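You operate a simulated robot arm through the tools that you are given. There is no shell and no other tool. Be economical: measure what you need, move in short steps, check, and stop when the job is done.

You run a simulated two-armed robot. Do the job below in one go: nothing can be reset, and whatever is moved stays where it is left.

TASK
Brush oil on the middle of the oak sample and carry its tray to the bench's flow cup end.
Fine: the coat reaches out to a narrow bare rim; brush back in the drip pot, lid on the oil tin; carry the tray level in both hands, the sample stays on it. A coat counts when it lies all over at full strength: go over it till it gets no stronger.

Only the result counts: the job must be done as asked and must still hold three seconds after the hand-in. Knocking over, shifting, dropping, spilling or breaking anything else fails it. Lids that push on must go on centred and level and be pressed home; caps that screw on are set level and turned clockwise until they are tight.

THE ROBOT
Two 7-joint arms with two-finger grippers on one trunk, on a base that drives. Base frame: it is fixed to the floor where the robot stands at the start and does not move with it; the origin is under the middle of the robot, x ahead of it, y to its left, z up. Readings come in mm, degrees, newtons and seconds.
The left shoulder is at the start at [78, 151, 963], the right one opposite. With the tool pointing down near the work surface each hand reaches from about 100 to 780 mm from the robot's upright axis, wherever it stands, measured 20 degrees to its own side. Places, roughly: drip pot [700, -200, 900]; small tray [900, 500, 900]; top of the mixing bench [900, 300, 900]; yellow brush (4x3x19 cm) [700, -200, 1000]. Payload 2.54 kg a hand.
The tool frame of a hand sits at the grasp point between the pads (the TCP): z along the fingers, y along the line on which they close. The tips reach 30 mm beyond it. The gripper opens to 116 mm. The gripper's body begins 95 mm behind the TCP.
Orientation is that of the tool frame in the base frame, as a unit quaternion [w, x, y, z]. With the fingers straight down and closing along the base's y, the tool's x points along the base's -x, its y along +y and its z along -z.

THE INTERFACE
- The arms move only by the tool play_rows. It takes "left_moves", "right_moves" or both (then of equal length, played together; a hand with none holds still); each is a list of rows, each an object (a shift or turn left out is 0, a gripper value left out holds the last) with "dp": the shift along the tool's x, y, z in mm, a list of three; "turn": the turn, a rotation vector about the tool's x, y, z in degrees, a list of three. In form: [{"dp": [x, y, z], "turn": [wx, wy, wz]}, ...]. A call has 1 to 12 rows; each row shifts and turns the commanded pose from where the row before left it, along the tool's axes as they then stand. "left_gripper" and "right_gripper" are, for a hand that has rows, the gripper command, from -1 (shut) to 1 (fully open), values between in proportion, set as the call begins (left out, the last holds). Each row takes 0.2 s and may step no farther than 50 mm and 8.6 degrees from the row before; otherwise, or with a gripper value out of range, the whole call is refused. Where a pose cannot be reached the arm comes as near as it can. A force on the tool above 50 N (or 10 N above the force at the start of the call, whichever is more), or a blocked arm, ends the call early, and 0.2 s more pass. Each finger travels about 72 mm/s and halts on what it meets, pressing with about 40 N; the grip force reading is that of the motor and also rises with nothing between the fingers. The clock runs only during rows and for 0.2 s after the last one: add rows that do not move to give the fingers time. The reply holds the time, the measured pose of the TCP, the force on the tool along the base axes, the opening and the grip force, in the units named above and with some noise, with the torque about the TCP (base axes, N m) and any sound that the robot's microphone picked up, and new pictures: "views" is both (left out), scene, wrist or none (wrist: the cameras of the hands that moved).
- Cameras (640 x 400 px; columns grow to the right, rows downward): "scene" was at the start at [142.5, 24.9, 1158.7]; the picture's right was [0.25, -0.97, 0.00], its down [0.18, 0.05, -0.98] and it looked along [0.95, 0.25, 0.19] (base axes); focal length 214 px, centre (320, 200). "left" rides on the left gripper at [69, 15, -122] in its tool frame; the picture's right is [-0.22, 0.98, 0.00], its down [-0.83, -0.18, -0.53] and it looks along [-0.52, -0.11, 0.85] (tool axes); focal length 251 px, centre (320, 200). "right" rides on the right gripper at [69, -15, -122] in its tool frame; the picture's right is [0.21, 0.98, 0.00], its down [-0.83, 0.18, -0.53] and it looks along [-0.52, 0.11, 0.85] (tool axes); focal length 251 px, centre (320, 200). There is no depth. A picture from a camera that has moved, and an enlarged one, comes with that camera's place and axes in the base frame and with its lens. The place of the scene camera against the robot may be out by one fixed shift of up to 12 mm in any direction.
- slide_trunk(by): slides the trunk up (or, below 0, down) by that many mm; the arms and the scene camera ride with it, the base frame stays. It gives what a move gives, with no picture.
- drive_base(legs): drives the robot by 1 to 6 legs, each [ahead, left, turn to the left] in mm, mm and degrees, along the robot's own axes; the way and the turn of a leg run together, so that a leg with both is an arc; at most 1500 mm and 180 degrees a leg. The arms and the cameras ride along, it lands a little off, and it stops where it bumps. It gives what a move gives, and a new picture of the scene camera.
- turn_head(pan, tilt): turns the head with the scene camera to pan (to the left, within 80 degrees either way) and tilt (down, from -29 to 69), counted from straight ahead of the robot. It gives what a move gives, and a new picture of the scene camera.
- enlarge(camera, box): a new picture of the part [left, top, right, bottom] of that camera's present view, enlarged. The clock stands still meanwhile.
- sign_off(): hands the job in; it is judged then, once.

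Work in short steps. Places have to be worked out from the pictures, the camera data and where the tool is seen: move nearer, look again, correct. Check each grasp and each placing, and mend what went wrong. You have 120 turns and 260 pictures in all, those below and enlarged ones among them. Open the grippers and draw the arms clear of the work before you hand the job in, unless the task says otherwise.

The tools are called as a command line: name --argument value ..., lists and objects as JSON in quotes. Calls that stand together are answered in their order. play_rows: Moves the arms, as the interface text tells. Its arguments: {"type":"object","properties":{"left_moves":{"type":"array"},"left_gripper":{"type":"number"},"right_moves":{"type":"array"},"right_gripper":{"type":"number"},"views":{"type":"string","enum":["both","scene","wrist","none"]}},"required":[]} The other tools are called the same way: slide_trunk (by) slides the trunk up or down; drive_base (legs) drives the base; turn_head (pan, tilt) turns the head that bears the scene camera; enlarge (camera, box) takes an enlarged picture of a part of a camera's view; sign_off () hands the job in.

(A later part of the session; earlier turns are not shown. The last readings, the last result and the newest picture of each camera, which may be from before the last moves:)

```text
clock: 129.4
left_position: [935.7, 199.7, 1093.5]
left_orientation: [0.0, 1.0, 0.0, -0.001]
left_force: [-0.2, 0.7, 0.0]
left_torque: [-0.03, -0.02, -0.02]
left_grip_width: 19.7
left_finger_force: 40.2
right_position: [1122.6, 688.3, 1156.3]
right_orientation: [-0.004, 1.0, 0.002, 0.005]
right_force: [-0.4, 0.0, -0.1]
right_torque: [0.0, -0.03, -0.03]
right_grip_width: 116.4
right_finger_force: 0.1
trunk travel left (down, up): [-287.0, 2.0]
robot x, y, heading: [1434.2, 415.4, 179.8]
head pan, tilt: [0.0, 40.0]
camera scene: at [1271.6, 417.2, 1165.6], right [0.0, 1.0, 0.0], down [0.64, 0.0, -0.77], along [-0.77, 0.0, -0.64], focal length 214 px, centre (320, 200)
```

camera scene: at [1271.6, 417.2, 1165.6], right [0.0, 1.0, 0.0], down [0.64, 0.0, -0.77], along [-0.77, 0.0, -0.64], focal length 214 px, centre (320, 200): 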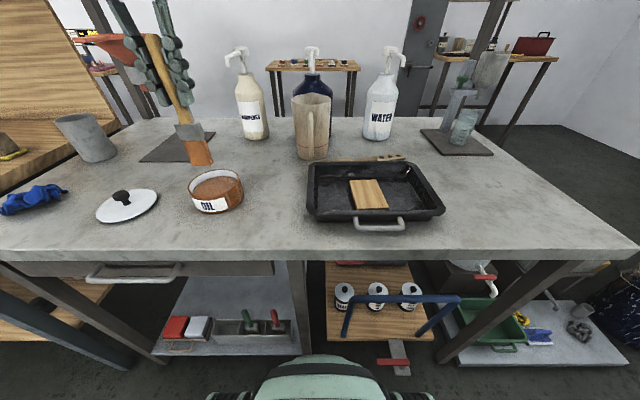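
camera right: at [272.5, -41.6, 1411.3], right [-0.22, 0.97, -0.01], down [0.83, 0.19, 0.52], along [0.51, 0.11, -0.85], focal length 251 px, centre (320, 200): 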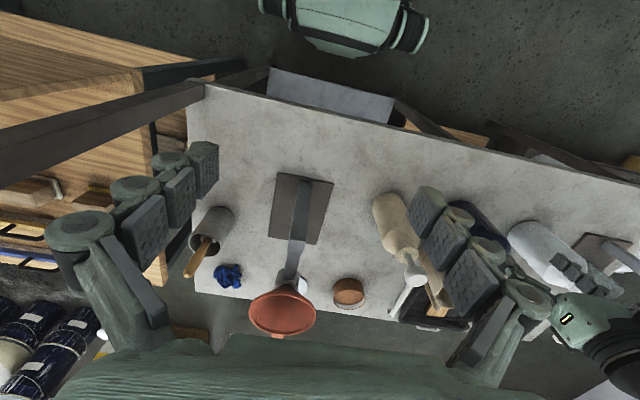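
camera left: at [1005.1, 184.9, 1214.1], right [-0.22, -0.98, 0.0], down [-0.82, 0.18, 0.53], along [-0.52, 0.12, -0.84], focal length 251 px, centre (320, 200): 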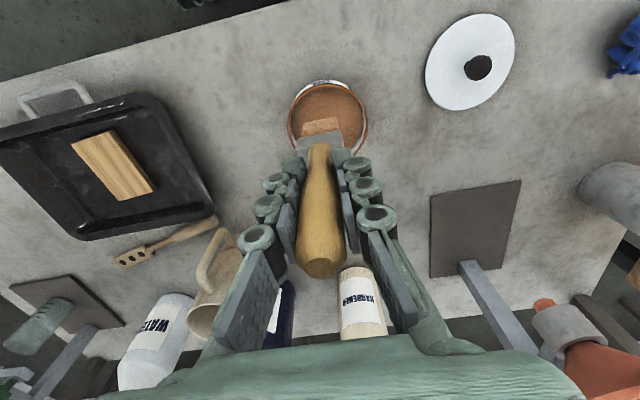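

Sample recomputed: centre ≈ [918,504], turned ~7°, 92×67 mm. I carry the brush over its middle.

play_rows --left_moves '[{"dp": [-2, -44, 0]}, {"dp": [-2, -44, 0]}, {"dp": [-2, -44, 0]}, {"dp": [-1, -44, 0]}, {"dp": [-1, -43, 0]}, {"dp": [-1, -43, 0]}, {"dp": [-1, -43, 0]}, {"dp": [0, 0, 20]}, {}]' --views "both"

enlarge --camera "scene" --box '[290, 120, 450, 240]'

```text
clock: 131.4
left_position: [939.1, 307.0, 1059.6]
left_orientation: [-0.001, 1.0, -0.001, -0.001]
left_force: [0.4, -0.1, -1.8]
left_torque: [0.0, 0.01, -0.01]
left_grip_width: 19.9
left_finger_force: 39.8
left hand out of reach, approached as far as the arm can: row 3, 4, 5, 6, 7
right_position: [1121.8, 687.1, 1155.5]
right_orientation: [-0.004, 1.0, 0.001, 0.005]
right_force: [0.3, 1.2, 0.1]
right_torque: [0.0, 0.03, -0.02]
right_grip_width: 116.1
right_finger_force: 0.0
trunk travel left (down, up): [-287.0, 2.0]
robot x, y, heading: [1431.4, 411.2, 179.7]
head pan, tilt: [0.0, 40.0]
camera scene: at [1271.6, 417.4, 1165.6], right [0.0, 1.0, 0.0], down [0.64, 0.0, -0.77], along [-0.77, 0.0, -0.64], focal length 214 px, centre (320, 200)
camera left: at [1008.2, 291.3, 1180.6], right [-0.22, -0.98, 0.0], down [-0.82, 0.18, 0.54], along [-0.52, 0.12, -0.84], focal length 251 px, centre (320, 200)
```

scene: 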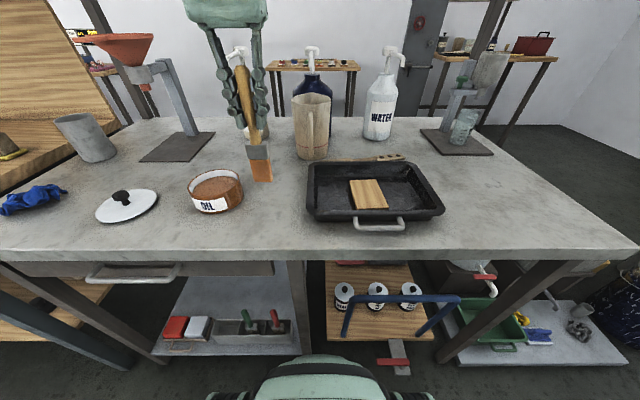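
left: 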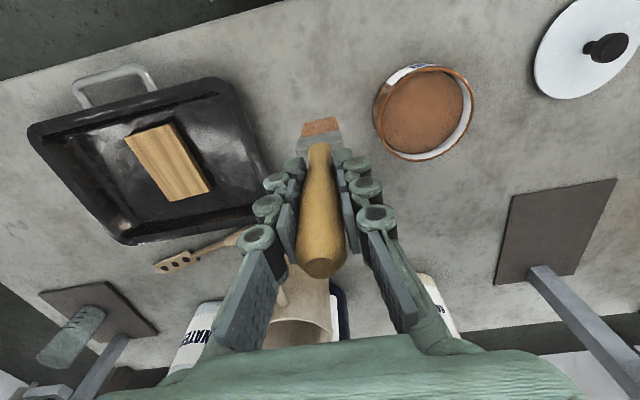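

```text
3.33 times, centred on (370, 180) of scene
camera zoom: at [1271.6, 417.4, 1165.6], right [0.0, 1.0, 0.0], down [0.64, 0.0, -0.77], along [-0.77, 0.0, -0.64], focal length 715 px, centre (153, 267)
```

zoom: 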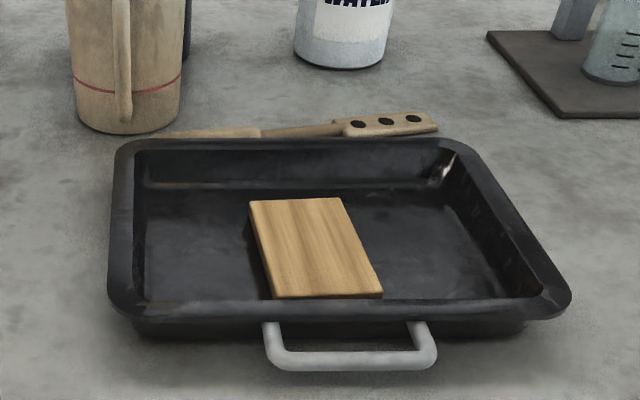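

The left arm can't cross further to +y, so I lift a little and strafe the base ~265 mm toward +y.

play_rows --left_moves '[{"dp": [20, 10, -25]}, {"dp": [20, 10, -25]}, {}]' --views "none"

drive_base --legs '[[0, -262, 0]]'

```text
clock: 132.2
left_position: [979.0, 287.7, 1109.7]
left_orientation: [0.0, 1.0, -0.001, -0.001]
left_force: [0.6, -0.3, -0.9]
left_torque: [-0.01, -0.03, 0.0]
left_grip_width: 19.7
left_finger_force: 39.8
right_position: [1123.1, 687.1, 1156.2]
right_orientation: [-0.004, 1.0, 0.0, 0.005]
right_force: [-1.1, -0.2, -0.2]
right_torque: [-0.04, 0.02, -0.01]
right_grip_width: 115.9
right_finger_force: 0.0
trunk travel left (down, up): [-287.0, 2.0]
robot x, y, heading: [1433.9, 412.3, 179.8]
head pan, tilt: [0.0, 40.0]
```

```text
clock: 135.2
left_position: [980.4, 539.1, 1108.6]
left_orientation: [0.001, 1.0, 0.0, -0.001]
left_force: [-0.9, -0.1, -1.0]
left_torque: [0.01, 0.01, 0.0]
left_grip_width: 19.8
left_finger_force: 40.0
right_position: [1122.3, 939.4, 1156.2]
right_orientation: [-0.004, 1.0, 0.003, 0.005]
right_force: [0.5, -0.1, -0.6]
right_torque: [-0.01, 0.01, -0.03]
right_grip_width: 116.1
right_finger_force: 0.1
trunk travel left (down, up): [-287.0, 2.0]
robot x, y, heading: [1431.0, 665.1, 180.1]
head pan, tilt: [0.0, 40.0]
camera scene: at [1272.1, 668.9, 1165.6], right [0.0, 1.0, 0.0], down [0.64, 0.0, -0.77], along [-0.77, 0.0, -0.64], focal length 214 px, centre (320, 200)
```

scene: 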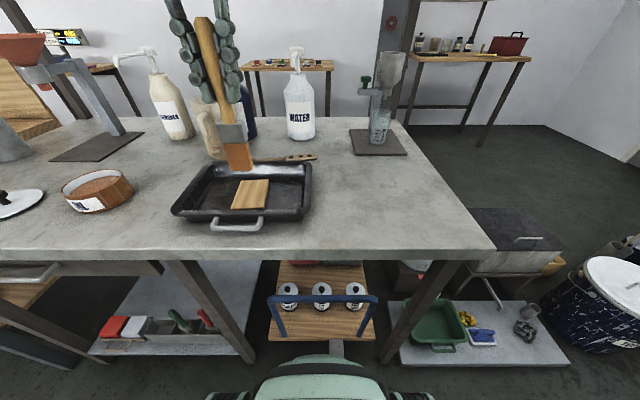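

Now position over the sample centre and go down part-way, with head aimed at it.

play_rows --left_moves '[{"dp": [-28, 18, 0]}, {"dp": [-27, 17, 0]}, {"dp": [0, 0, 25]}, {"dp": [0, 0, 20]}, {}]' --views "wrist"

turn_head --pan 15 --tilt 45

enlarge --camera "scene" --box '[220, 90, 380, 210]'

```text
clock: 136.4
left_position: [923.7, 503.8, 1064.3]
left_orientation: [0.0, 1.0, 0.001, -0.001]
left_force: [0.9, 0.1, -0.5]
left_torque: [0.01, 0.01, 0.02]
left_grip_width: 19.8
left_finger_force: 39.8
right_position: [1123.3, 939.1, 1156.4]
right_orientation: [-0.005, 1.0, 0.003, 0.004]
right_force: [0.2, 0.1, -0.3]
right_torque: [0.0, 0.01, -0.02]
right_grip_width: 116.1
right_finger_force: 0.1
trunk travel left (down, up): [-287.0, 2.0]
robot x, y, heading: [1430.4, 665.9, 180.1]
head pan, tilt: [0.0, 40.0]
camera left: at [993.9, 487.6, 1185.1], right [-0.21, -0.98, 0.0], down [-0.82, 0.18, 0.54], along [-0.52, 0.11, -0.84], focal length 251 px, centre (320, 200)
```

left: 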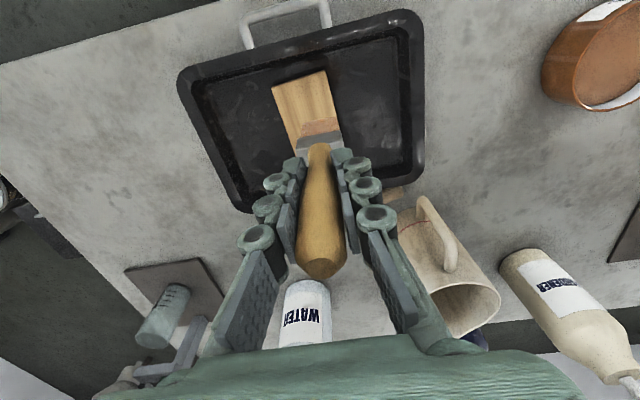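

```text
clock: 137.2
left_position: [925.3, 503.1, 1063.9]
left_orientation: [0.0, 1.0, 0.0, -0.001]
left_force: [-0.2, 0.3, -0.3]
left_torque: [0.01, 0.0, 0.02]
left_grip_width: 19.4
left_finger_force: 39.9
right_position: [1122.6, 938.9, 1156.9]
right_orientation: [-0.005, 1.0, 0.003, 0.006]
right_force: [0.2, 0.1, -0.4]
right_torque: [0.0, 0.0, 0.0]
right_grip_width: 116.0
right_finger_force: 0.0
trunk travel left (down, up): [-287.0, 2.0]
robot x, y, heading: [1435.6, 665.3, 179.9]
head pan, tilt: [15.0, 45.0]
camera scene: at [1278.6, 647.8, 1158.4], right [-0.26, 0.97, 0.0], down [0.68, 0.18, -0.71], along [-0.68, -0.18, -0.71], focal length 214 px, centre (320, 200)
```

scene: 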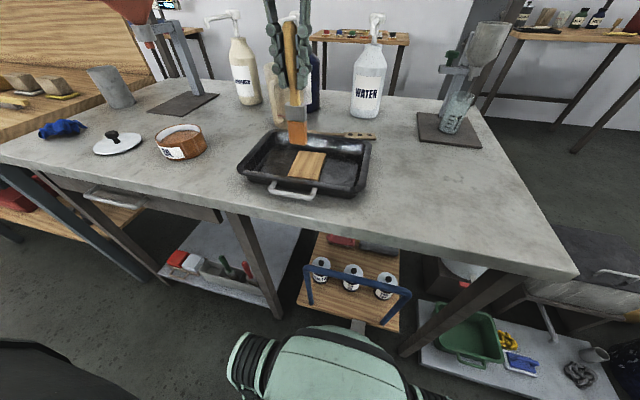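

```text
3.33 times, centred on (300, 150) of scene
camera zoom: at [1278.6, 647.8, 1158.4], right [-0.26, 0.97, 0.0], down [0.68, 0.18, -0.71], along [-0.68, -0.18, -0.71], focal length 715 px, centre (387, 367)
```

zoom: 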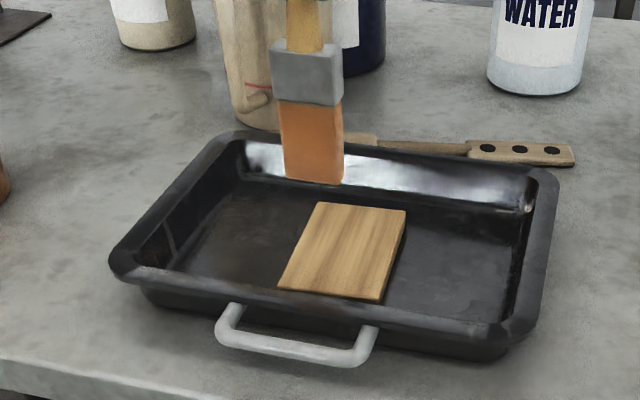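

I shift the brush by (+4,+5) to the sample's centre and lower in small steps watching force.

play_rows --left_moves '[{"dp": [4, -5, 10]}, {"dp": [0, 0, 10]}, {}]' --views "none"

enlarge --camera "scene" --box '[250, 110, 370, 200]'

```text
clock: 138.0
left_position: [928.9, 507.1, 1044.4]
left_orientation: [-0.001, 1.0, 0.0, 0.0]
left_force: [-0.2, 0.6, 0.0]
left_torque: [0.03, 0.03, 0.0]
left_grip_width: 19.8
left_finger_force: 40.4
right_position: [1122.5, 938.9, 1156.9]
right_orientation: [-0.004, 1.0, 0.004, 0.005]
right_force: [-0.5, -0.1, 0.5]
right_torque: [0.0, 0.0, -0.01]
right_grip_width: 116.3
right_finger_force: 0.0
trunk travel left (down, up): [-287.0, 2.0]
robot x, y, heading: [1429.4, 665.9, 180.0]
head pan, tilt: [15.0, 45.0]
```

```text
4.44 times, centred on (310, 155) of scene
camera zoom: at [1278.6, 647.7, 1158.3], right [-0.26, 0.97, 0.0], down [0.68, 0.18, -0.71], along [-0.68, -0.18, -0.71], focal length 953 px, centre (364, 400)
```

zoom: 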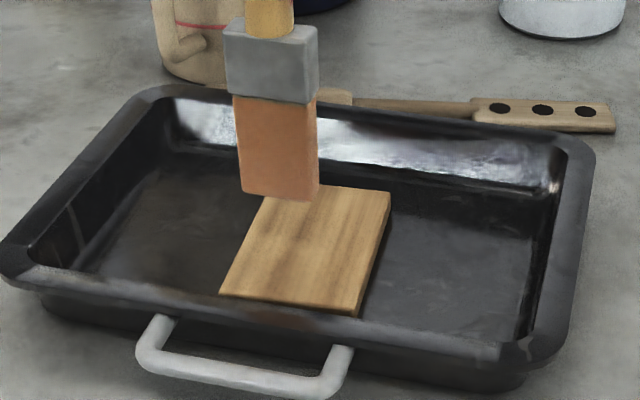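

Continue down in 4 mm steps.

play_rows --left_moves '[{"dp": [0, 0, 4]}, {"dp": [0, 0, 4]}, {"dp": [0, 0, 3]}, {}]' --views "none"

enlarge --camera "scene" --box '[250, 110, 370, 200]'

```text
clock: 139.0
left_position: [927.7, 508.1, 1033.3]
left_orientation: [0.0, 1.0, 0.0, -0.001]
left_force: [-0.6, 0.0, -0.2]
left_torque: [0.04, 0.01, 0.0]
left_grip_width: 19.9
left_finger_force: 40.1
right_position: [1122.3, 938.5, 1156.9]
right_orientation: [-0.004, 1.0, 0.003, 0.006]
right_force: [0.6, 0.2, 0.1]
right_torque: [-0.02, -0.03, 0.0]
right_grip_width: 116.0
right_finger_force: 0.1
trunk travel left (down, up): [-287.0, 2.0]
robot x, y, heading: [1433.5, 665.2, 179.6]
head pan, tilt: [15.0, 45.0]
```

```text
4.44 times, centred on (310, 155) of scene
camera zoom: at [1278.6, 647.7, 1158.3], right [-0.26, 0.97, 0.0], down [0.68, 0.18, -0.71], along [-0.68, -0.18, -0.71], focal length 953 px, centre (364, 400)
```

zoom: 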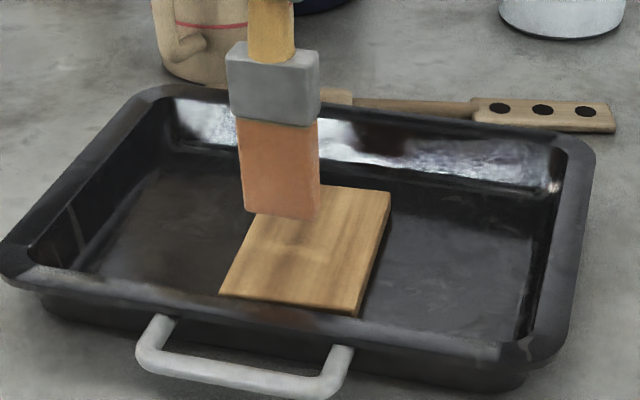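

Lower further until contact.

play_rows --left_moves '[{"dp": [0, 0, 4]}, {"dp": [0, 0, 4]}, {}]' --views "none"

enlarge --camera "scene" --box '[250, 110, 370, 200]'

```text
clock: 139.8
left_position: [928.5, 509.2, 1024.3]
left_orientation: [0.0, 1.0, 0.0, 0.001]
left_force: [-0.8, -0.8, -0.1]
left_torque: [0.01, 0.01, 0.01]
left_grip_width: 19.7
left_finger_force: 40.2
right_position: [1121.9, 938.0, 1156.2]
right_orientation: [-0.005, 1.0, 0.004, 0.006]
right_force: [0.0, 0.2, -1.0]
right_torque: [0.02, 0.01, 0.01]
right_grip_width: 116.0
right_finger_force: 0.1
trunk travel left (down, up): [-287.0, 2.0]
robot x, y, heading: [1430.0, 665.8, 179.9]
head pan, tilt: [15.0, 45.0]
```

```text
4.44 times, centred on (310, 155) of scene
camera zoom: at [1278.6, 647.7, 1158.3], right [-0.26, 0.97, 0.0], down [0.68, 0.18, -0.71], along [-0.68, -0.18, -0.71], focal length 953 px, centre (364, 400)
```

zoom: 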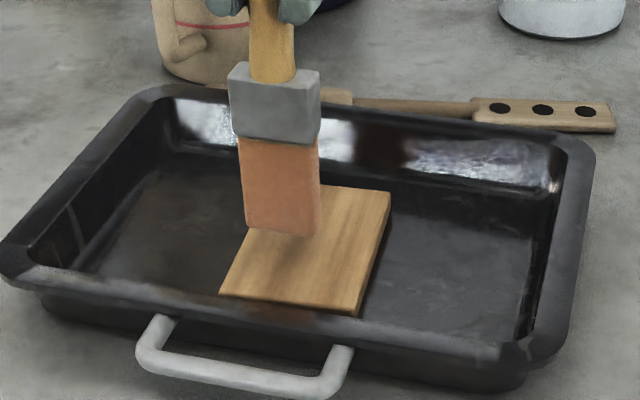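

Not yet touching; I take a wrist view to reconcile the lateral position.

enlarge --camera "left" --box '[200, 0, 440, 150]'

```text
2.67 times, centred on (320, 75) of left
camera zoom: at [997.2, 492.7, 1145.5], right [-0.21, -0.98, 0.0], down [-0.82, 0.18, 0.54], along [-0.52, 0.11, -0.84], focal length 670 px, centre (320, 533)
```

zoom: 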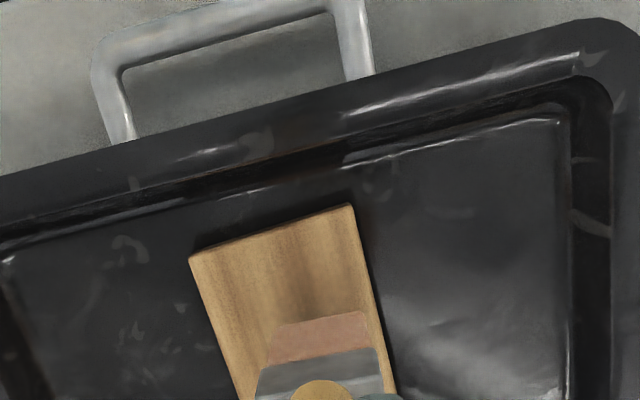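

The wrist view shows the brush ~10 mm too far to −y and ~8° off the sample's line. I turn the hand to align, staying on what will be lane B, then go down for contact.

play_rows --left_moves '[{"dp": [0, 0, -2], "turn": [0, 0, -7.9]}, {"dp": [0, 0, 4]}, {"dp": [0, 0, 2]}, {}]' --views "none"

play_rows --left_moves '[{"dp": [0, 0, 2]}, {"dp": [0, 0, 1]}, {}]' --views "none"

enlarge --camera "left" --box '[200, 0, 440, 150]'

```text
clock: 140.8
left_position: [928.3, 508.7, 1020.5]
left_orientation: [0.0, 0.998, 0.069, 0.0]
left_force: [0.1, 0.7, 0.4]
left_torque: [-0.05, 0.01, -0.01]
left_grip_width: 19.9
left_finger_force: 39.5
right_position: [1122.7, 939.2, 1156.5]
right_orientation: [-0.003, 1.0, 0.004, 0.005]
right_force: [0.2, -0.9, 0.5]
right_torque: [-0.02, 0.0, -0.02]
right_grip_width: 116.0
right_finger_force: 0.0
trunk travel left (down, up): [-287.0, 2.0]
robot x, y, heading: [1433.2, 665.4, 179.5]
head pan, tilt: [15.0, 45.0]
```

```text
clock: 141.6
left_position: [928.3, 509.0, 1017.4]
left_orientation: [0.0, 0.998, 0.069, -0.001]
left_force: [-0.4, -0.5, -0.5]
left_torque: [0.02, 0.0, 0.01]
left_grip_width: 19.6
left_finger_force: 39.8
right_position: [1122.1, 939.7, 1157.5]
right_orientation: [-0.003, 1.0, 0.003, 0.005]
right_force: [0.4, 0.0, 0.7]
right_torque: [0.02, 0.02, -0.01]
right_grip_width: 116.2
right_finger_force: 0.0
trunk travel left (down, up): [-287.0, 2.0]
robot x, y, heading: [1431.6, 664.2, 180.1]
head pan, tilt: [15.0, 45.0]
```

```text
2.67 times, centred on (320, 75) of left
camera zoom: at [999.2, 502.9, 1138.6], right [-0.08, -1.0, 0.0], down [-0.84, 0.07, 0.54], along [-0.53, 0.04, -0.84], focal length 670 px, centre (320, 533)
```

zoom: 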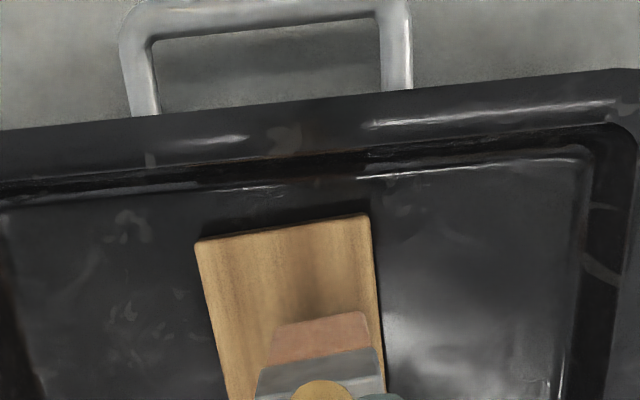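

Well aligned now. Continue lowering 2 mm at a time.

play_rows --left_moves '[{"dp": [0, 0, 2]}, {"dp": [0, 0, 1]}, {}]' --views "none"

play_rows --left_moves '[{"dp": [0, 0, 2]}, {"dp": [0, 0, 1]}, {}]' --views "none"

enlarge --camera "scene" --box '[250, 110, 370, 200]'

```text
clock: 142.4
left_position: [929.6, 509.4, 1015.0]
left_orientation: [0.001, 0.998, 0.068, -0.001]
left_force: [0.5, 0.2, -1.2]
left_torque: [-0.04, -0.03, 0.01]
left_grip_width: 20.0
left_finger_force: 40.1
right_position: [1121.8, 937.4, 1156.6]
right_orientation: [-0.005, 1.0, 0.004, 0.006]
right_force: [0.9, -0.5, 0.0]
right_torque: [0.0, 0.0, 0.01]
right_grip_width: 116.0
right_finger_force: 0.0
trunk travel left (down, up): [-287.0, 2.0]
robot x, y, heading: [1435.9, 668.3, 180.1]
head pan, tilt: [15.0, 45.0]
```

```text
clock: 143.2
left_position: [928.9, 509.1, 1011.1]
left_orientation: [-0.001, 0.998, 0.069, -0.001]
left_force: [-0.5, 0.1, 2.0]
left_torque: [0.01, 0.07, 0.01]
left_grip_width: 19.5
left_finger_force: 39.7
right_position: [1122.9, 938.6, 1156.4]
right_orientation: [-0.004, 1.0, 0.003, 0.005]
right_force: [-0.3, 0.0, 0.2]
right_torque: [0.0, 0.0, -0.01]
right_grip_width: 116.3
right_finger_force: 0.0
trunk travel left (down, up): [-287.0, 2.0]
robot x, y, heading: [1436.3, 664.5, 180.0]
head pan, tilt: [15.0, 45.0]
```

```text
4.44 times, centred on (310, 155) of scene
camera zoom: at [1278.7, 647.8, 1158.4], right [-0.26, 0.97, 0.0], down [0.68, 0.18, -0.71], along [-0.68, -0.18, -0.71], focal length 953 px, centre (364, 400)
```

zoom: 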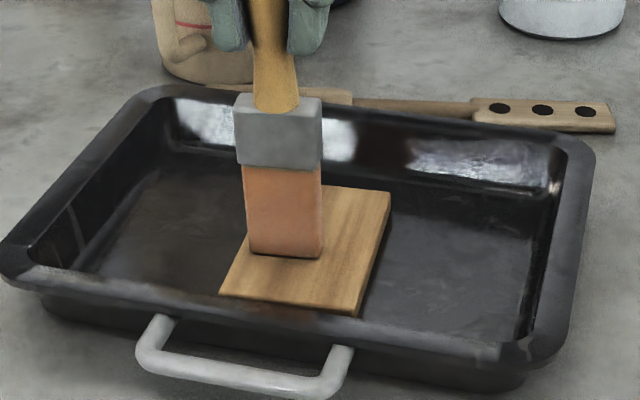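

Contact (2 N) at TCP z≈1011. I press 1 mm more and make a first stroke along the sample, then check.

play_rows --left_moves '[{"dp": [0, 0, 1]}, {"dp": [-10, -0.6, 0]}, {"dp": [-10, -0.6, 0]}, {"dp": [-9, -0.5, 0]}, {"dp": [10, 0.6, 0]}, {"dp": [10, 0.6, 0]}, {"dp": [10, 0.6, 0]}, {"dp": [10, 0.6, 0]}, {"dp": [9, 0.5, 0]}, {"dp": [9, 0.5, 0]}]' --views "none"

enlarge --camera "scene" --box '[250, 110, 370, 200]'

enlarge --camera "left" --box '[200, 0, 440, 150]'

```text
clock: 145.4
left_position: [958.6, 511.7, 1011.0]
left_orientation: [0.0, 0.998, 0.069, 0.001]
left_force: [-2.9, -0.9, 8.8]
left_torque: [-0.05, 0.39, 0.01]
left_grip_width: 19.7
left_finger_force: 40.4
right_position: [1123.8, 938.2, 1157.1]
right_orientation: [-0.004, 1.0, 0.003, 0.005]
right_force: [0.6, 0.0, 0.2]
right_torque: [-0.03, -0.03, 0.01]
right_grip_width: 115.9
right_finger_force: 0.1
trunk travel left (down, up): [-287.0, 2.0]
robot x, y, heading: [1431.1, 665.5, 180.0]
head pan, tilt: [15.0, 45.0]
```

```text
4.44 times, centred on (310, 155) of scene
camera zoom: at [1279.0, 647.9, 1158.4], right [-0.26, 0.97, 0.0], down [0.68, 0.18, -0.71], along [-0.68, -0.18, -0.71], focal length 953 px, centre (364, 400)
```

zoom: 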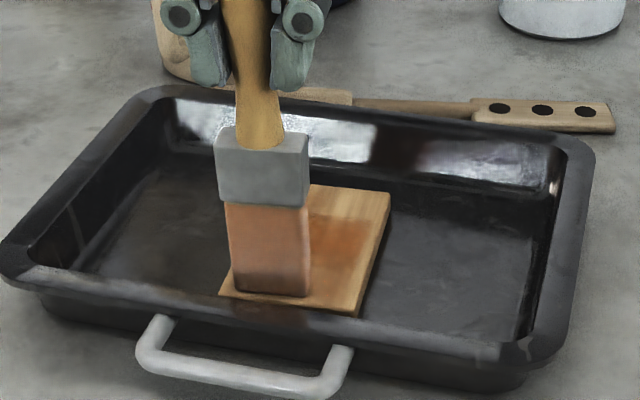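

```text
2.67 times, centred on (320, 75) of left
camera zoom: at [1028.8, 506.6, 1132.3], right [-0.08, -1.0, 0.0], down [-0.84, 0.07, 0.53], along [-0.53, 0.04, -0.85], focal length 670 px, centre (320, 533)
```

zoom: 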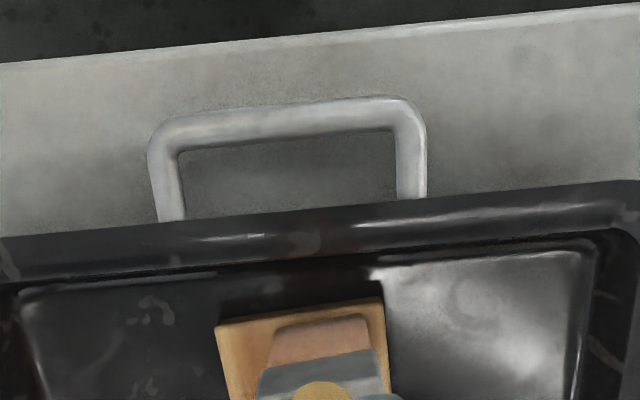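

The stain shows and the sample stayed put. Now lane A: shift 18 mm to +y and stroke back and forth.

play_rows --left_moves '[{"dp": [0.5, -9, 0]}, {"dp": [0.5, -9, 0]}, {"dp": [-10, -0.6, 0]}, {"dp": [-10, -0.6, 0]}, {"dp": [-10, -0.6, 0]}, {"dp": [-10, -0.6, 0]}, {"dp": [-9, -0.5, 0]}, {"dp": [-9, -0.5, 0]}, {"dp": [0, 9, 0]}, {"dp": [0, 9, 0]}]' --views "none"

enlarge --camera "scene" --box '[250, 110, 370, 200]'

enlarge --camera "left" --box '[200, 0, 440, 150]'

```text
clock: 147.6
left_position: [899.2, 507.0, 1011.1]
left_orientation: [0.0, 0.998, 0.069, -0.001]
left_force: [-0.8, 0.6, -0.6]
left_torque: [-0.06, -0.02, -0.03]
left_grip_width: 19.7
left_finger_force: 40.1
right_position: [1122.2, 939.0, 1156.6]
right_orientation: [-0.004, 1.0, 0.004, 0.006]
right_force: [-0.2, 0.2, -0.3]
right_torque: [0.01, 0.0, 0.01]
right_grip_width: 115.8
right_finger_force: 0.0
trunk travel left (down, up): [-287.0, 2.0]
robot x, y, heading: [1433.5, 665.6, 179.8]
head pan, tilt: [15.0, 45.0]
```

```text
4.44 times, centred on (310, 155) of scene
camera zoom: at [1278.7, 647.7, 1158.4], right [-0.26, 0.97, 0.0], down [0.68, 0.18, -0.71], along [-0.68, -0.18, -0.71], focal length 953 px, centre (364, 400)
```

zoom: 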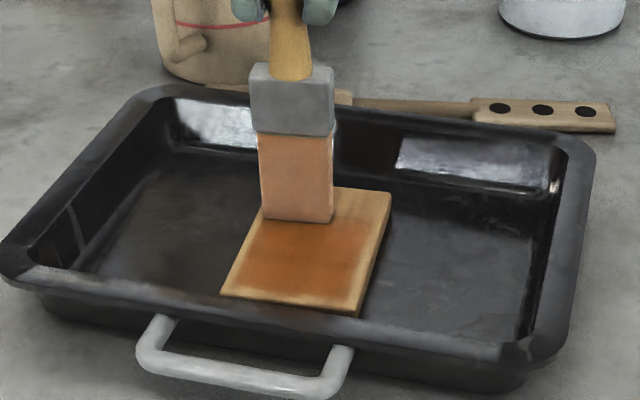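

```text
2.67 times, centred on (320, 75) of left
camera zoom: at [970.6, 501.0, 1132.4], right [-0.08, -1.0, 0.0], down [-0.84, 0.07, 0.54], along [-0.53, 0.04, -0.84], focal length 670 px, centre (320, 533)
```

zoom: 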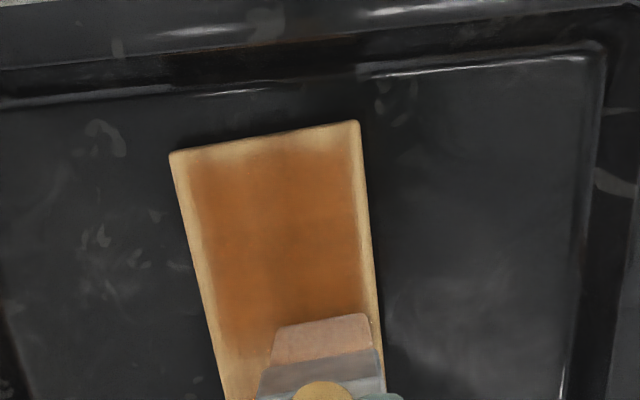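

The coat is spreading nicely with a narrow rim, but contact is lost at the far end. I press a bit more there and go over both lanes again.

play_rows --left_moves '[{"dp": [0, 0, 2]}, {"dp": [0, -10, 0]}, {"dp": [0, -9, 0]}, {"dp": [10, 0.6, 0]}, {"dp": [12, 0.7, -0.5]}, {"dp": [12, 0.7, -0.5]}, {"dp": [12, 0.7, -0.5]}, {"dp": [12, 0.6, -0.2]}, {"dp": [0, 10, 0]}, {"dp": [0, 9, 0]}]' --views "none"

enlarge --camera "scene" --box '[250, 110, 370, 200]'

```text
clock: 149.8
left_position: [959.3, 511.2, 1009.7]
left_orientation: [0.0, 0.998, 0.069, 0.0]
left_force: [-0.2, 1.9, 7.9]
left_torque: [0.28, -0.07, 0.04]
left_grip_width: 19.7
left_finger_force: 40.2
right_position: [1122.8, 939.9, 1156.6]
right_orientation: [-0.005, 1.0, 0.003, 0.005]
right_force: [0.3, -0.5, -0.3]
right_torque: [-0.03, 0.03, -0.03]
right_grip_width: 116.0
right_finger_force: 0.0
trunk travel left (down, up): [-287.0, 2.0]
robot x, y, heading: [1429.1, 665.8, 179.9]
head pan, tilt: [15.0, 45.0]
```

```text
4.44 times, centred on (310, 155) of scene
camera zoom: at [1279.2, 648.1, 1158.4], right [-0.26, 0.97, 0.0], down [0.68, 0.18, -0.71], along [-0.68, -0.18, -0.71], focal length 953 px, centre (364, 400)
```

zoom: 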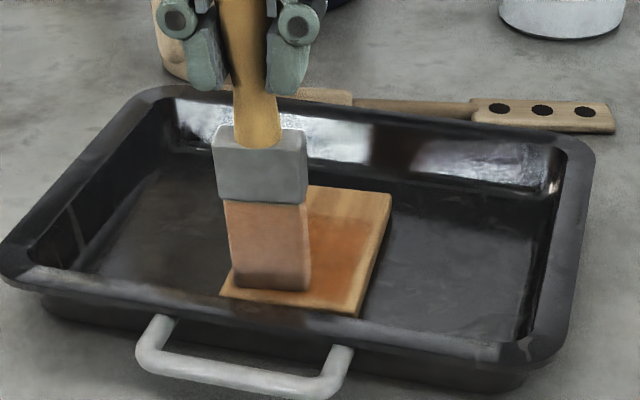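

I lift and step aside to inspect the coat.

play_rows --left_moves '[{"dp": [0, 0, -25]}, {"dp": [0, 0, -25]}, {"dp": [0, 40, 0]}, {"dp": [0, 40, 0]}, {"dp": [0, 40, 0]}]' --views "none"

enlarge --camera "scene" --box '[270, 135, 350, 195]'

enlarge --camera "left" --box '[40, 40, 320, 215]'

```text
clock: 151.0
left_position: [977.0, 393.2, 1063.9]
left_orientation: [-0.001, 0.998, 0.069, -0.001]
left_force: [-0.1, -0.5, 0.0]
left_torque: [0.02, 0.04, 0.02]
left_grip_width: 19.7
left_finger_force: 39.9
right_position: [1122.2, 937.1, 1156.3]
right_orientation: [-0.004, 1.0, 0.003, 0.005]
right_force: [-0.2, -0.5, 0.4]
right_torque: [0.02, 0.0, 0.0]
right_grip_width: 116.2
right_finger_force: 0.0
trunk travel left (down, up): [-287.0, 2.0]
robot x, y, heading: [1437.3, 662.8, 179.9]
head pan, tilt: [15.0, 45.0]
```

```text
6.67 times, centred on (310, 165) of scene
camera zoom: at [1278.8, 646.9, 1158.4], right [-0.26, 0.97, 0.0], down [0.68, 0.18, -0.71], along [-0.68, -0.18, -0.71], focal length 1430 px, centre (387, 433)
```

zoom: 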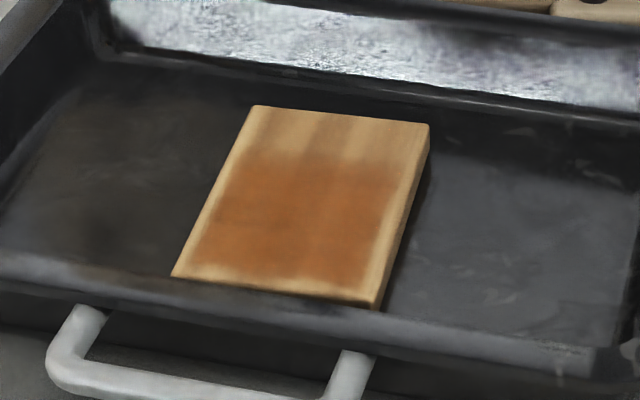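

```text
2.29 times, centred on (180, 128) of left
camera zoom: at [1048.1, 387.2, 1184.4], right [-0.08, -1.0, 0.0], down [-0.84, 0.07, 0.54], along [-0.53, 0.04, -0.84], focal length 575 px, centre (640, 366)
```

zoom: 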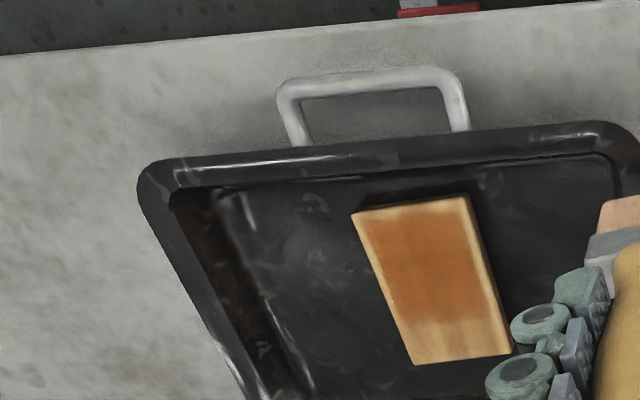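

The far ~25 mm are still bare and the brush is getting pale. I take it back to the tin for more oil.

play_rows --left_moves '[{"dp": [0, 37, -15]}, {"dp": [-16, 37, -15]}, {"dp": [-17, 37, 0]}, {"dp": [-17, 38, 0]}, {"dp": [-17, 38, 0]}, {}]' --views "wrist"

```text
clock: 152.4
left_position: [935.5, 194.3, 1090.6]
left_orientation: [0.001, 0.998, 0.068, 0.0]
left_force: [-0.2, -0.2, -0.1]
left_torque: [0.01, 0.01, 0.05]
left_grip_width: 19.8
left_finger_force: 40.1
right_position: [1122.8, 939.2, 1156.7]
right_orientation: [-0.004, 1.0, 0.003, 0.005]
right_force: [0.1, 0.3, -0.1]
right_torque: [0.01, 0.02, 0.02]
right_grip_width: 116.1
right_finger_force: 0.1
trunk travel left (down, up): [-287.0, 2.0]
robot x, y, heading: [1430.0, 663.1, 179.8]
head pan, tilt: [15.0, 45.0]
camera left: at [1006.1, 188.9, 1211.9], right [-0.08, -1.0, 0.0], down [-0.84, 0.07, 0.53], along [-0.53, 0.04, -0.84], focal length 251 px, centre (320, 200)
```

left: 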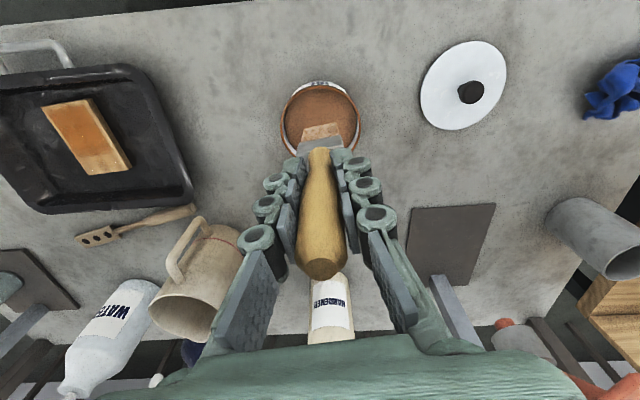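

Reach is fine. Dip again (down ~66 mm), lift, and wait for drips.

play_rows --left_moves '[{"dp": [0, -4, 25]}, {"dp": [0, 0, 25]}, {"dp": [0, 0, 10]}, {"dp": [0, 0, 4]}, {"dp": [0, 0, 3]}, {}, {}]' --views "none"

play_rows --left_moves '[{"dp": [0, 0, -12]}, {"dp": [0, 0, -20]}, {"dp": [0, 0, -20]}, {}, {}, {}, {"dp": [0, 0, -15]}]' --views "wrist"

```text
clock: 154.0
left_position: [934.3, 202.9, 1023.8]
left_orientation: [0.0, 0.998, 0.07, -0.001]
left_force: [-0.4, 0.1, -0.9]
left_torque: [-0.01, 0.01, -0.03]
left_grip_width: 19.8
left_finger_force: 40.6
right_position: [1122.6, 937.8, 1155.6]
right_orientation: [-0.004, 1.0, 0.004, 0.006]
right_force: [-0.3, 0.0, 0.7]
right_torque: [0.0, -0.02, 0.04]
right_grip_width: 115.9
right_finger_force: 0.1
trunk travel left (down, up): [-287.0, 2.0]
robot x, y, heading: [1429.6, 661.3, 180.0]
head pan, tilt: [15.0, 45.0]
```

```text
clock: 155.6
left_position: [935.4, 202.2, 1090.3]
left_orientation: [0.0, 0.998, 0.069, -0.001]
left_force: [0.1, -0.8, 0.1]
left_torque: [0.02, 0.01, -0.01]
left_grip_width: 19.6
left_finger_force: 40.4
right_position: [1122.2, 940.6, 1156.8]
right_orientation: [-0.005, 1.0, 0.003, 0.005]
right_force: [-0.4, 0.0, 0.1]
right_torque: [-0.03, -0.02, -0.01]
right_grip_width: 116.1
right_finger_force: 0.0
trunk travel left (down, up): [-287.0, 2.0]
robot x, y, heading: [1434.5, 662.4, 179.9]
head pan, tilt: [15.0, 45.0]
camera left: at [1005.2, 196.1, 1211.6], right [-0.08, -1.0, 0.0], down [-0.84, 0.07, 0.54], along [-0.53, 0.04, -0.84], focal length 251 px, centre (320, 200)
```

left: 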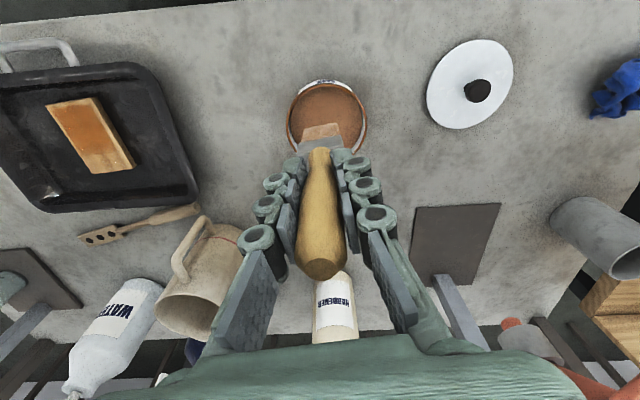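

No contact was felt this time; the brush may have slid in the grip. I dip deeper in small steps and look.

play_rows --left_moves '[{"dp": [0, 0, 25]}, {"dp": [0, 0, 25]}, {"dp": [0, 0, 15]}, {"dp": [0, 0, 4]}, {"dp": [0, 0, 3]}, {}]' --views "none"

play_rows --left_moves '[{"dp": [0, 0, 3]}, {"dp": [0, 0, 2]}, {}]' --views "none"

turn_head --pan 35 --tilt 35

```text
clock: 157.0
left_position: [934.2, 202.9, 1022.5]
left_orientation: [0.001, 0.998, 0.069, -0.005]
left_force: [1.4, -4.0, 26.1]
left_torque: [-0.3, 0.01, 0.0]
left_grip_width: 19.6
left_finger_force: 40.1
right_position: [1124.0, 939.9, 1157.2]
right_orientation: [-0.003, 1.0, 0.004, 0.005]
right_force: [0.4, -0.5, -0.6]
right_torque: [0.0, -0.03, 0.02]
right_grip_width: 115.9
right_finger_force: 0.0
trunk travel left (down, up): [-287.0, 2.0]
robot x, y, heading: [1430.5, 668.6, 179.9]
head pan, tilt: [15.0, 45.0]
```

```text
clock: 157.8
left_position: [934.7, 205.5, 1020.6]
left_orientation: [0.001, 0.998, 0.068, -0.008]
left_force: [-0.4, -6.8, 47.9]
left_torque: [-0.24, 0.21, 0.01]
left_grip_width: 19.8
left_finger_force: 40.3
right_position: [1125.6, 940.3, 1157.4]
right_orientation: [-0.003, 1.0, 0.004, 0.003]
right_force: [0.4, 0.5, 0.6]
right_torque: [-0.03, -0.03, -0.01]
right_grip_width: 115.9
right_finger_force: 0.1
trunk travel left (down, up): [-287.0, 2.0]
robot x, y, heading: [1430.7, 662.5, 179.8]
head pan, tilt: [15.0, 45.0]
```

```text
clock: 158.6
left_position: [933.8, 206.3, 1021.1]
left_orientation: [0.001, 0.998, 0.069, -0.006]
left_force: [-0.8, -5.5, 46.1]
left_torque: [-0.12, 0.2, 0.04]
left_grip_width: 19.6
left_finger_force: 39.6
right_position: [1125.7, 941.6, 1155.5]
right_orientation: [-0.002, 1.0, 0.003, 0.003]
right_force: [-0.3, 0.8, 0.2]
right_torque: [-0.01, 0.01, 0.02]
right_grip_width: 116.0
right_finger_force: 0.1
trunk travel left (down, up): [-287.0, 2.0]
robot x, y, heading: [1435.3, 665.2, 179.8]
head pan, tilt: [35.0, 35.0]
camera scene: at [1288.3, 620.9, 1173.9], right [-0.57, 0.82, 0.0], down [0.47, 0.33, -0.82], along [-0.67, -0.47, -0.57], focal length 214 px, centre (320, 200)
```

scene: 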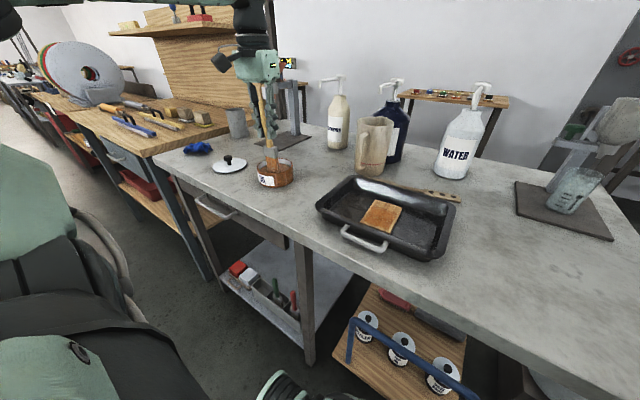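

That was hard contact (46 N) on the oil/tin; back off up right away and check the brush.

play_rows --left_moves '[{"dp": [0, 0, -10]}, {"dp": [0, 0, -20]}, {"dp": [0, 0, -20]}, {}, {}, {"dp": [0, 0, -20]}, {}]' --views "wrist"

enlarge --camera "scene" --box '[200, 80, 340, 200]'

```text
clock: 160.2
left_position: [934.0, 202.1, 1081.9]
left_orientation: [0.0, 0.998, 0.069, -0.001]
left_force: [0.0, -0.1, -0.1]
left_torque: [-0.02, -0.02, 0.05]
left_grip_width: 19.9
left_finger_force: 40.0
right_position: [1122.1, 938.7, 1156.5]
right_orientation: [-0.004, 1.0, 0.003, 0.005]
right_force: [-0.3, 0.1, 0.0]
right_torque: [0.01, -0.03, 0.01]
right_grip_width: 116.2
right_finger_force: 0.0
trunk travel left (down, up): [-287.0, 2.0]
robot x, y, heading: [1432.6, 662.9, 180.1]
head pan, tilt: [35.0, 35.0]
camera left: at [1004.5, 196.9, 1202.9], right [-0.08, -1.0, 0.0], down [-0.84, 0.07, 0.54], along [-0.53, 0.04, -0.84], focal length 251 px, centre (320, 200)
```

left: 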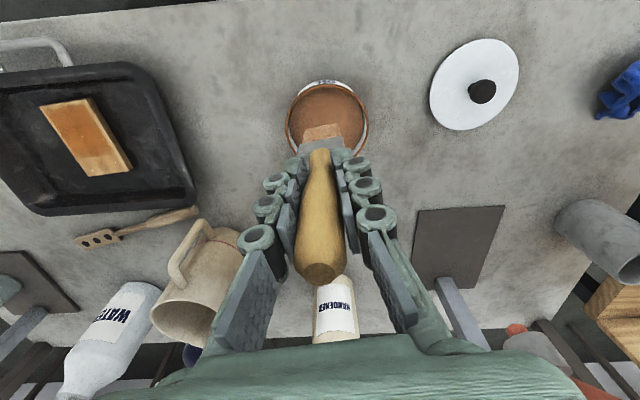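

```text
3.33 times, centred on (270, 140) of scene
camera zoom: at [1284.9, 618.1, 1173.1], right [-0.57, 0.82, 0.0], down [0.47, 0.33, -0.82], along [-0.67, -0.47, -0.57], focal length 715 px, centre (487, 400)
```

zoom: 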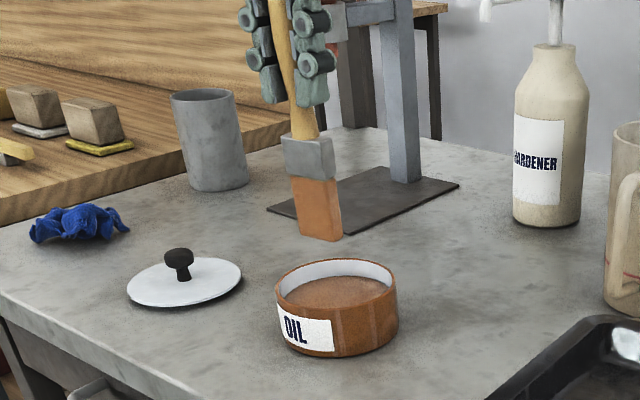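

Brush is loaded again. I carry it over the bare far end of the sample (lane A) and lower towards contact.

play_rows --left_moves '[{"dp": [-1, -38, -13]}, {"dp": [-1, -41, 0]}, {"dp": [-1, -41, 0]}, {"dp": [-1, -41, 0]}, {"dp": [-1, -41, 0]}, {"dp": [-1, -41, 0]}, {"dp": [-2, -41, 0]}, {"dp": [-2, -41, 0]}, {"dp": [0, 0, 30]}, {"dp": [0, 0, 30]}, {"dp": [0, 0, 14]}, {}]' --views "none"

turn_head --pan 15 --tilt 45

enlarge --camera "left" --box '[200, 0, 440, 150]'

```text
clock: 162.8
left_position: [882.8, 516.1, 1024.5]
left_orientation: [0.0, 0.998, 0.069, -0.002]
left_force: [0.2, 0.5, -0.6]
left_torque: [-0.02, 0.03, -0.01]
left_grip_width: 19.5
left_finger_force: 39.9
left hand out of reach, approached as far as the arm can: row 8
right_position: [1122.7, 938.3, 1156.9]
right_orientation: [-0.005, 1.0, 0.004, 0.005]
right_force: [-0.4, 0.2, 0.3]
right_torque: [0.0, -0.01, 0.04]
right_grip_width: 115.9
right_finger_force: 0.2
trunk travel left (down, up): [-287.0, 2.0]
robot x, y, heading: [1432.5, 664.1, 180.1]
head pan, tilt: [35.0, 35.0]
```

```text
clock: 163.7
left_position: [883.0, 517.5, 1024.3]
left_orientation: [-0.001, 0.998, 0.069, -0.001]
left_force: [-0.3, 0.2, -0.2]
left_torque: [0.01, 0.01, 0.0]
left_grip_width: 19.5
left_finger_force: 40.4
right_position: [1122.1, 937.9, 1158.0]
right_orientation: [-0.004, 1.0, 0.003, 0.006]
right_force: [-1.1, 0.3, -0.1]
right_torque: [-0.01, 0.02, 0.01]
right_grip_width: 115.8
right_finger_force: 0.0
trunk travel left (down, up): [-287.0, 2.0]
robot x, y, heading: [1437.5, 662.1, 180.2]
head pan, tilt: [15.0, 45.0]
camera scene: at [1278.6, 647.6, 1158.4], right [-0.26, 0.97, 0.0], down [0.68, 0.18, -0.71], along [-0.68, -0.18, -0.71], focal length 214 px, centre (320, 200)
```

scene: 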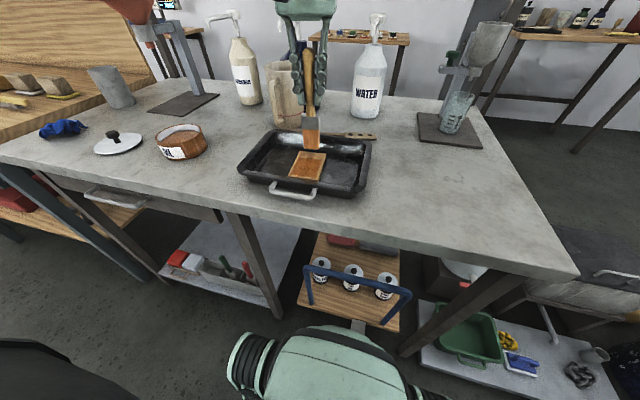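

```text
2.67 times, centred on (320, 75) of left
camera zoom: at [953.1, 510.5, 1144.5], right [-0.08, -1.0, 0.0], down [-0.84, 0.07, 0.54], along [-0.53, 0.04, -0.84], focal length 670 px, centre (320, 533)
```

zoom: 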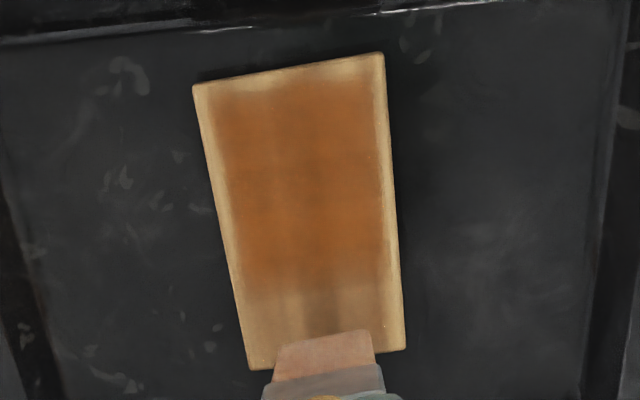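

The view is clear: the far 25 mm and a bit of the left rim need more. I try moving to lane A (+9 mm) and go down to contact.

play_rows --left_moves '[{"dp": [0, -9, 5]}, {"dp": [0, 0, 4]}, {"dp": [0, 0, 2]}, {}]' --views "none"

enlarge --camera "left" --box '[200, 0, 440, 150]'

```text
clock: 164.7
left_position: [882.8, 526.5, 1011.6]
left_orientation: [0.0, 0.998, 0.069, -0.001]
left_force: [0.1, -0.4, -0.6]
left_torque: [0.01, -0.02, -0.01]
left_grip_width: 19.7
left_finger_force: 39.6
right_position: [1122.7, 939.1, 1156.4]
right_orientation: [-0.005, 1.0, 0.004, 0.005]
right_force: [0.0, 0.3, -0.4]
right_torque: [0.03, -0.01, 0.03]
right_grip_width: 116.1
right_finger_force: 0.0
trunk travel left (down, up): [-287.0, 2.0]
robot x, y, heading: [1429.6, 664.9, 179.8]
head pan, tilt: [15.0, 45.0]
```

```text
2.67 times, centred on (320, 75) of left
camera zoom: at [952.8, 520.2, 1133.2], right [-0.08, -1.0, 0.0], down [-0.84, 0.07, 0.54], along [-0.53, 0.04, -0.84], focal length 670 px, centre (320, 533)
```

zoom: 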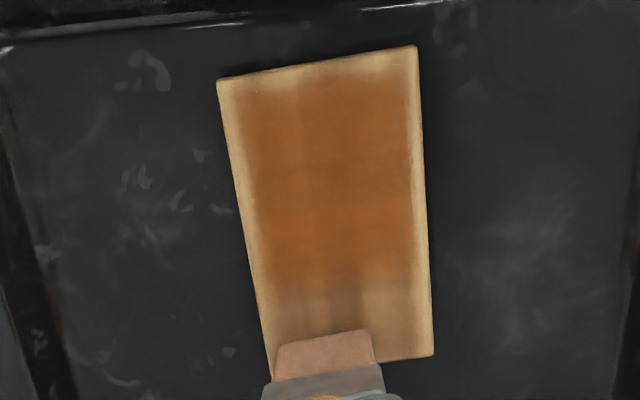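

Lane A is well placed (4 mm rim). I press down to contact.

play_rows --left_moves '[{"dp": [0, 0, 2]}, {"dp": [0, 0, 2]}, {}]' --views "none"

play_rows --left_moves '[{"dp": [0, 0, 2]}, {}]' --views "none"

```text
clock: 165.4
left_position: [882.7, 526.2, 1007.4]
left_orientation: [0.0, 0.998, 0.069, -0.001]
left_force: [0.3, 0.2, 0.7]
left_torque: [-0.03, -0.02, -0.01]
left_grip_width: 19.6
left_finger_force: 39.6
right_position: [1123.9, 939.1, 1156.1]
right_orientation: [-0.004, 1.0, 0.003, 0.005]
right_force: [-0.4, -0.1, 0.0]
right_torque: [-0.02, 0.01, 0.01]
right_grip_width: 116.2
right_finger_force: 0.1
trunk travel left (down, up): [-287.0, 2.0]
robot x, y, heading: [1430.4, 667.5, 179.9]
head pan, tilt: [15.0, 45.0]
```

```text
clock: 166.1
left_position: [882.7, 525.2, 1007.7]
left_orientation: [-0.001, 0.998, 0.068, -0.003]
left_force: [0.7, -0.1, 10.3]
left_torque: [0.0, -0.09, -0.01]
left_grip_width: 19.7
left_finger_force: 39.9
right_position: [1124.2, 938.4, 1156.9]
right_orientation: [-0.004, 1.0, 0.003, 0.004]
right_force: [-0.9, -0.3, 0.5]
right_torque: [-0.01, 0.01, 0.02]
right_grip_width: 115.8
right_finger_force: 0.0
trunk travel left (down, up): [-287.0, 2.0]
robot x, y, heading: [1432.1, 666.1, 179.8]
head pan, tilt: [15.0, 45.0]
```

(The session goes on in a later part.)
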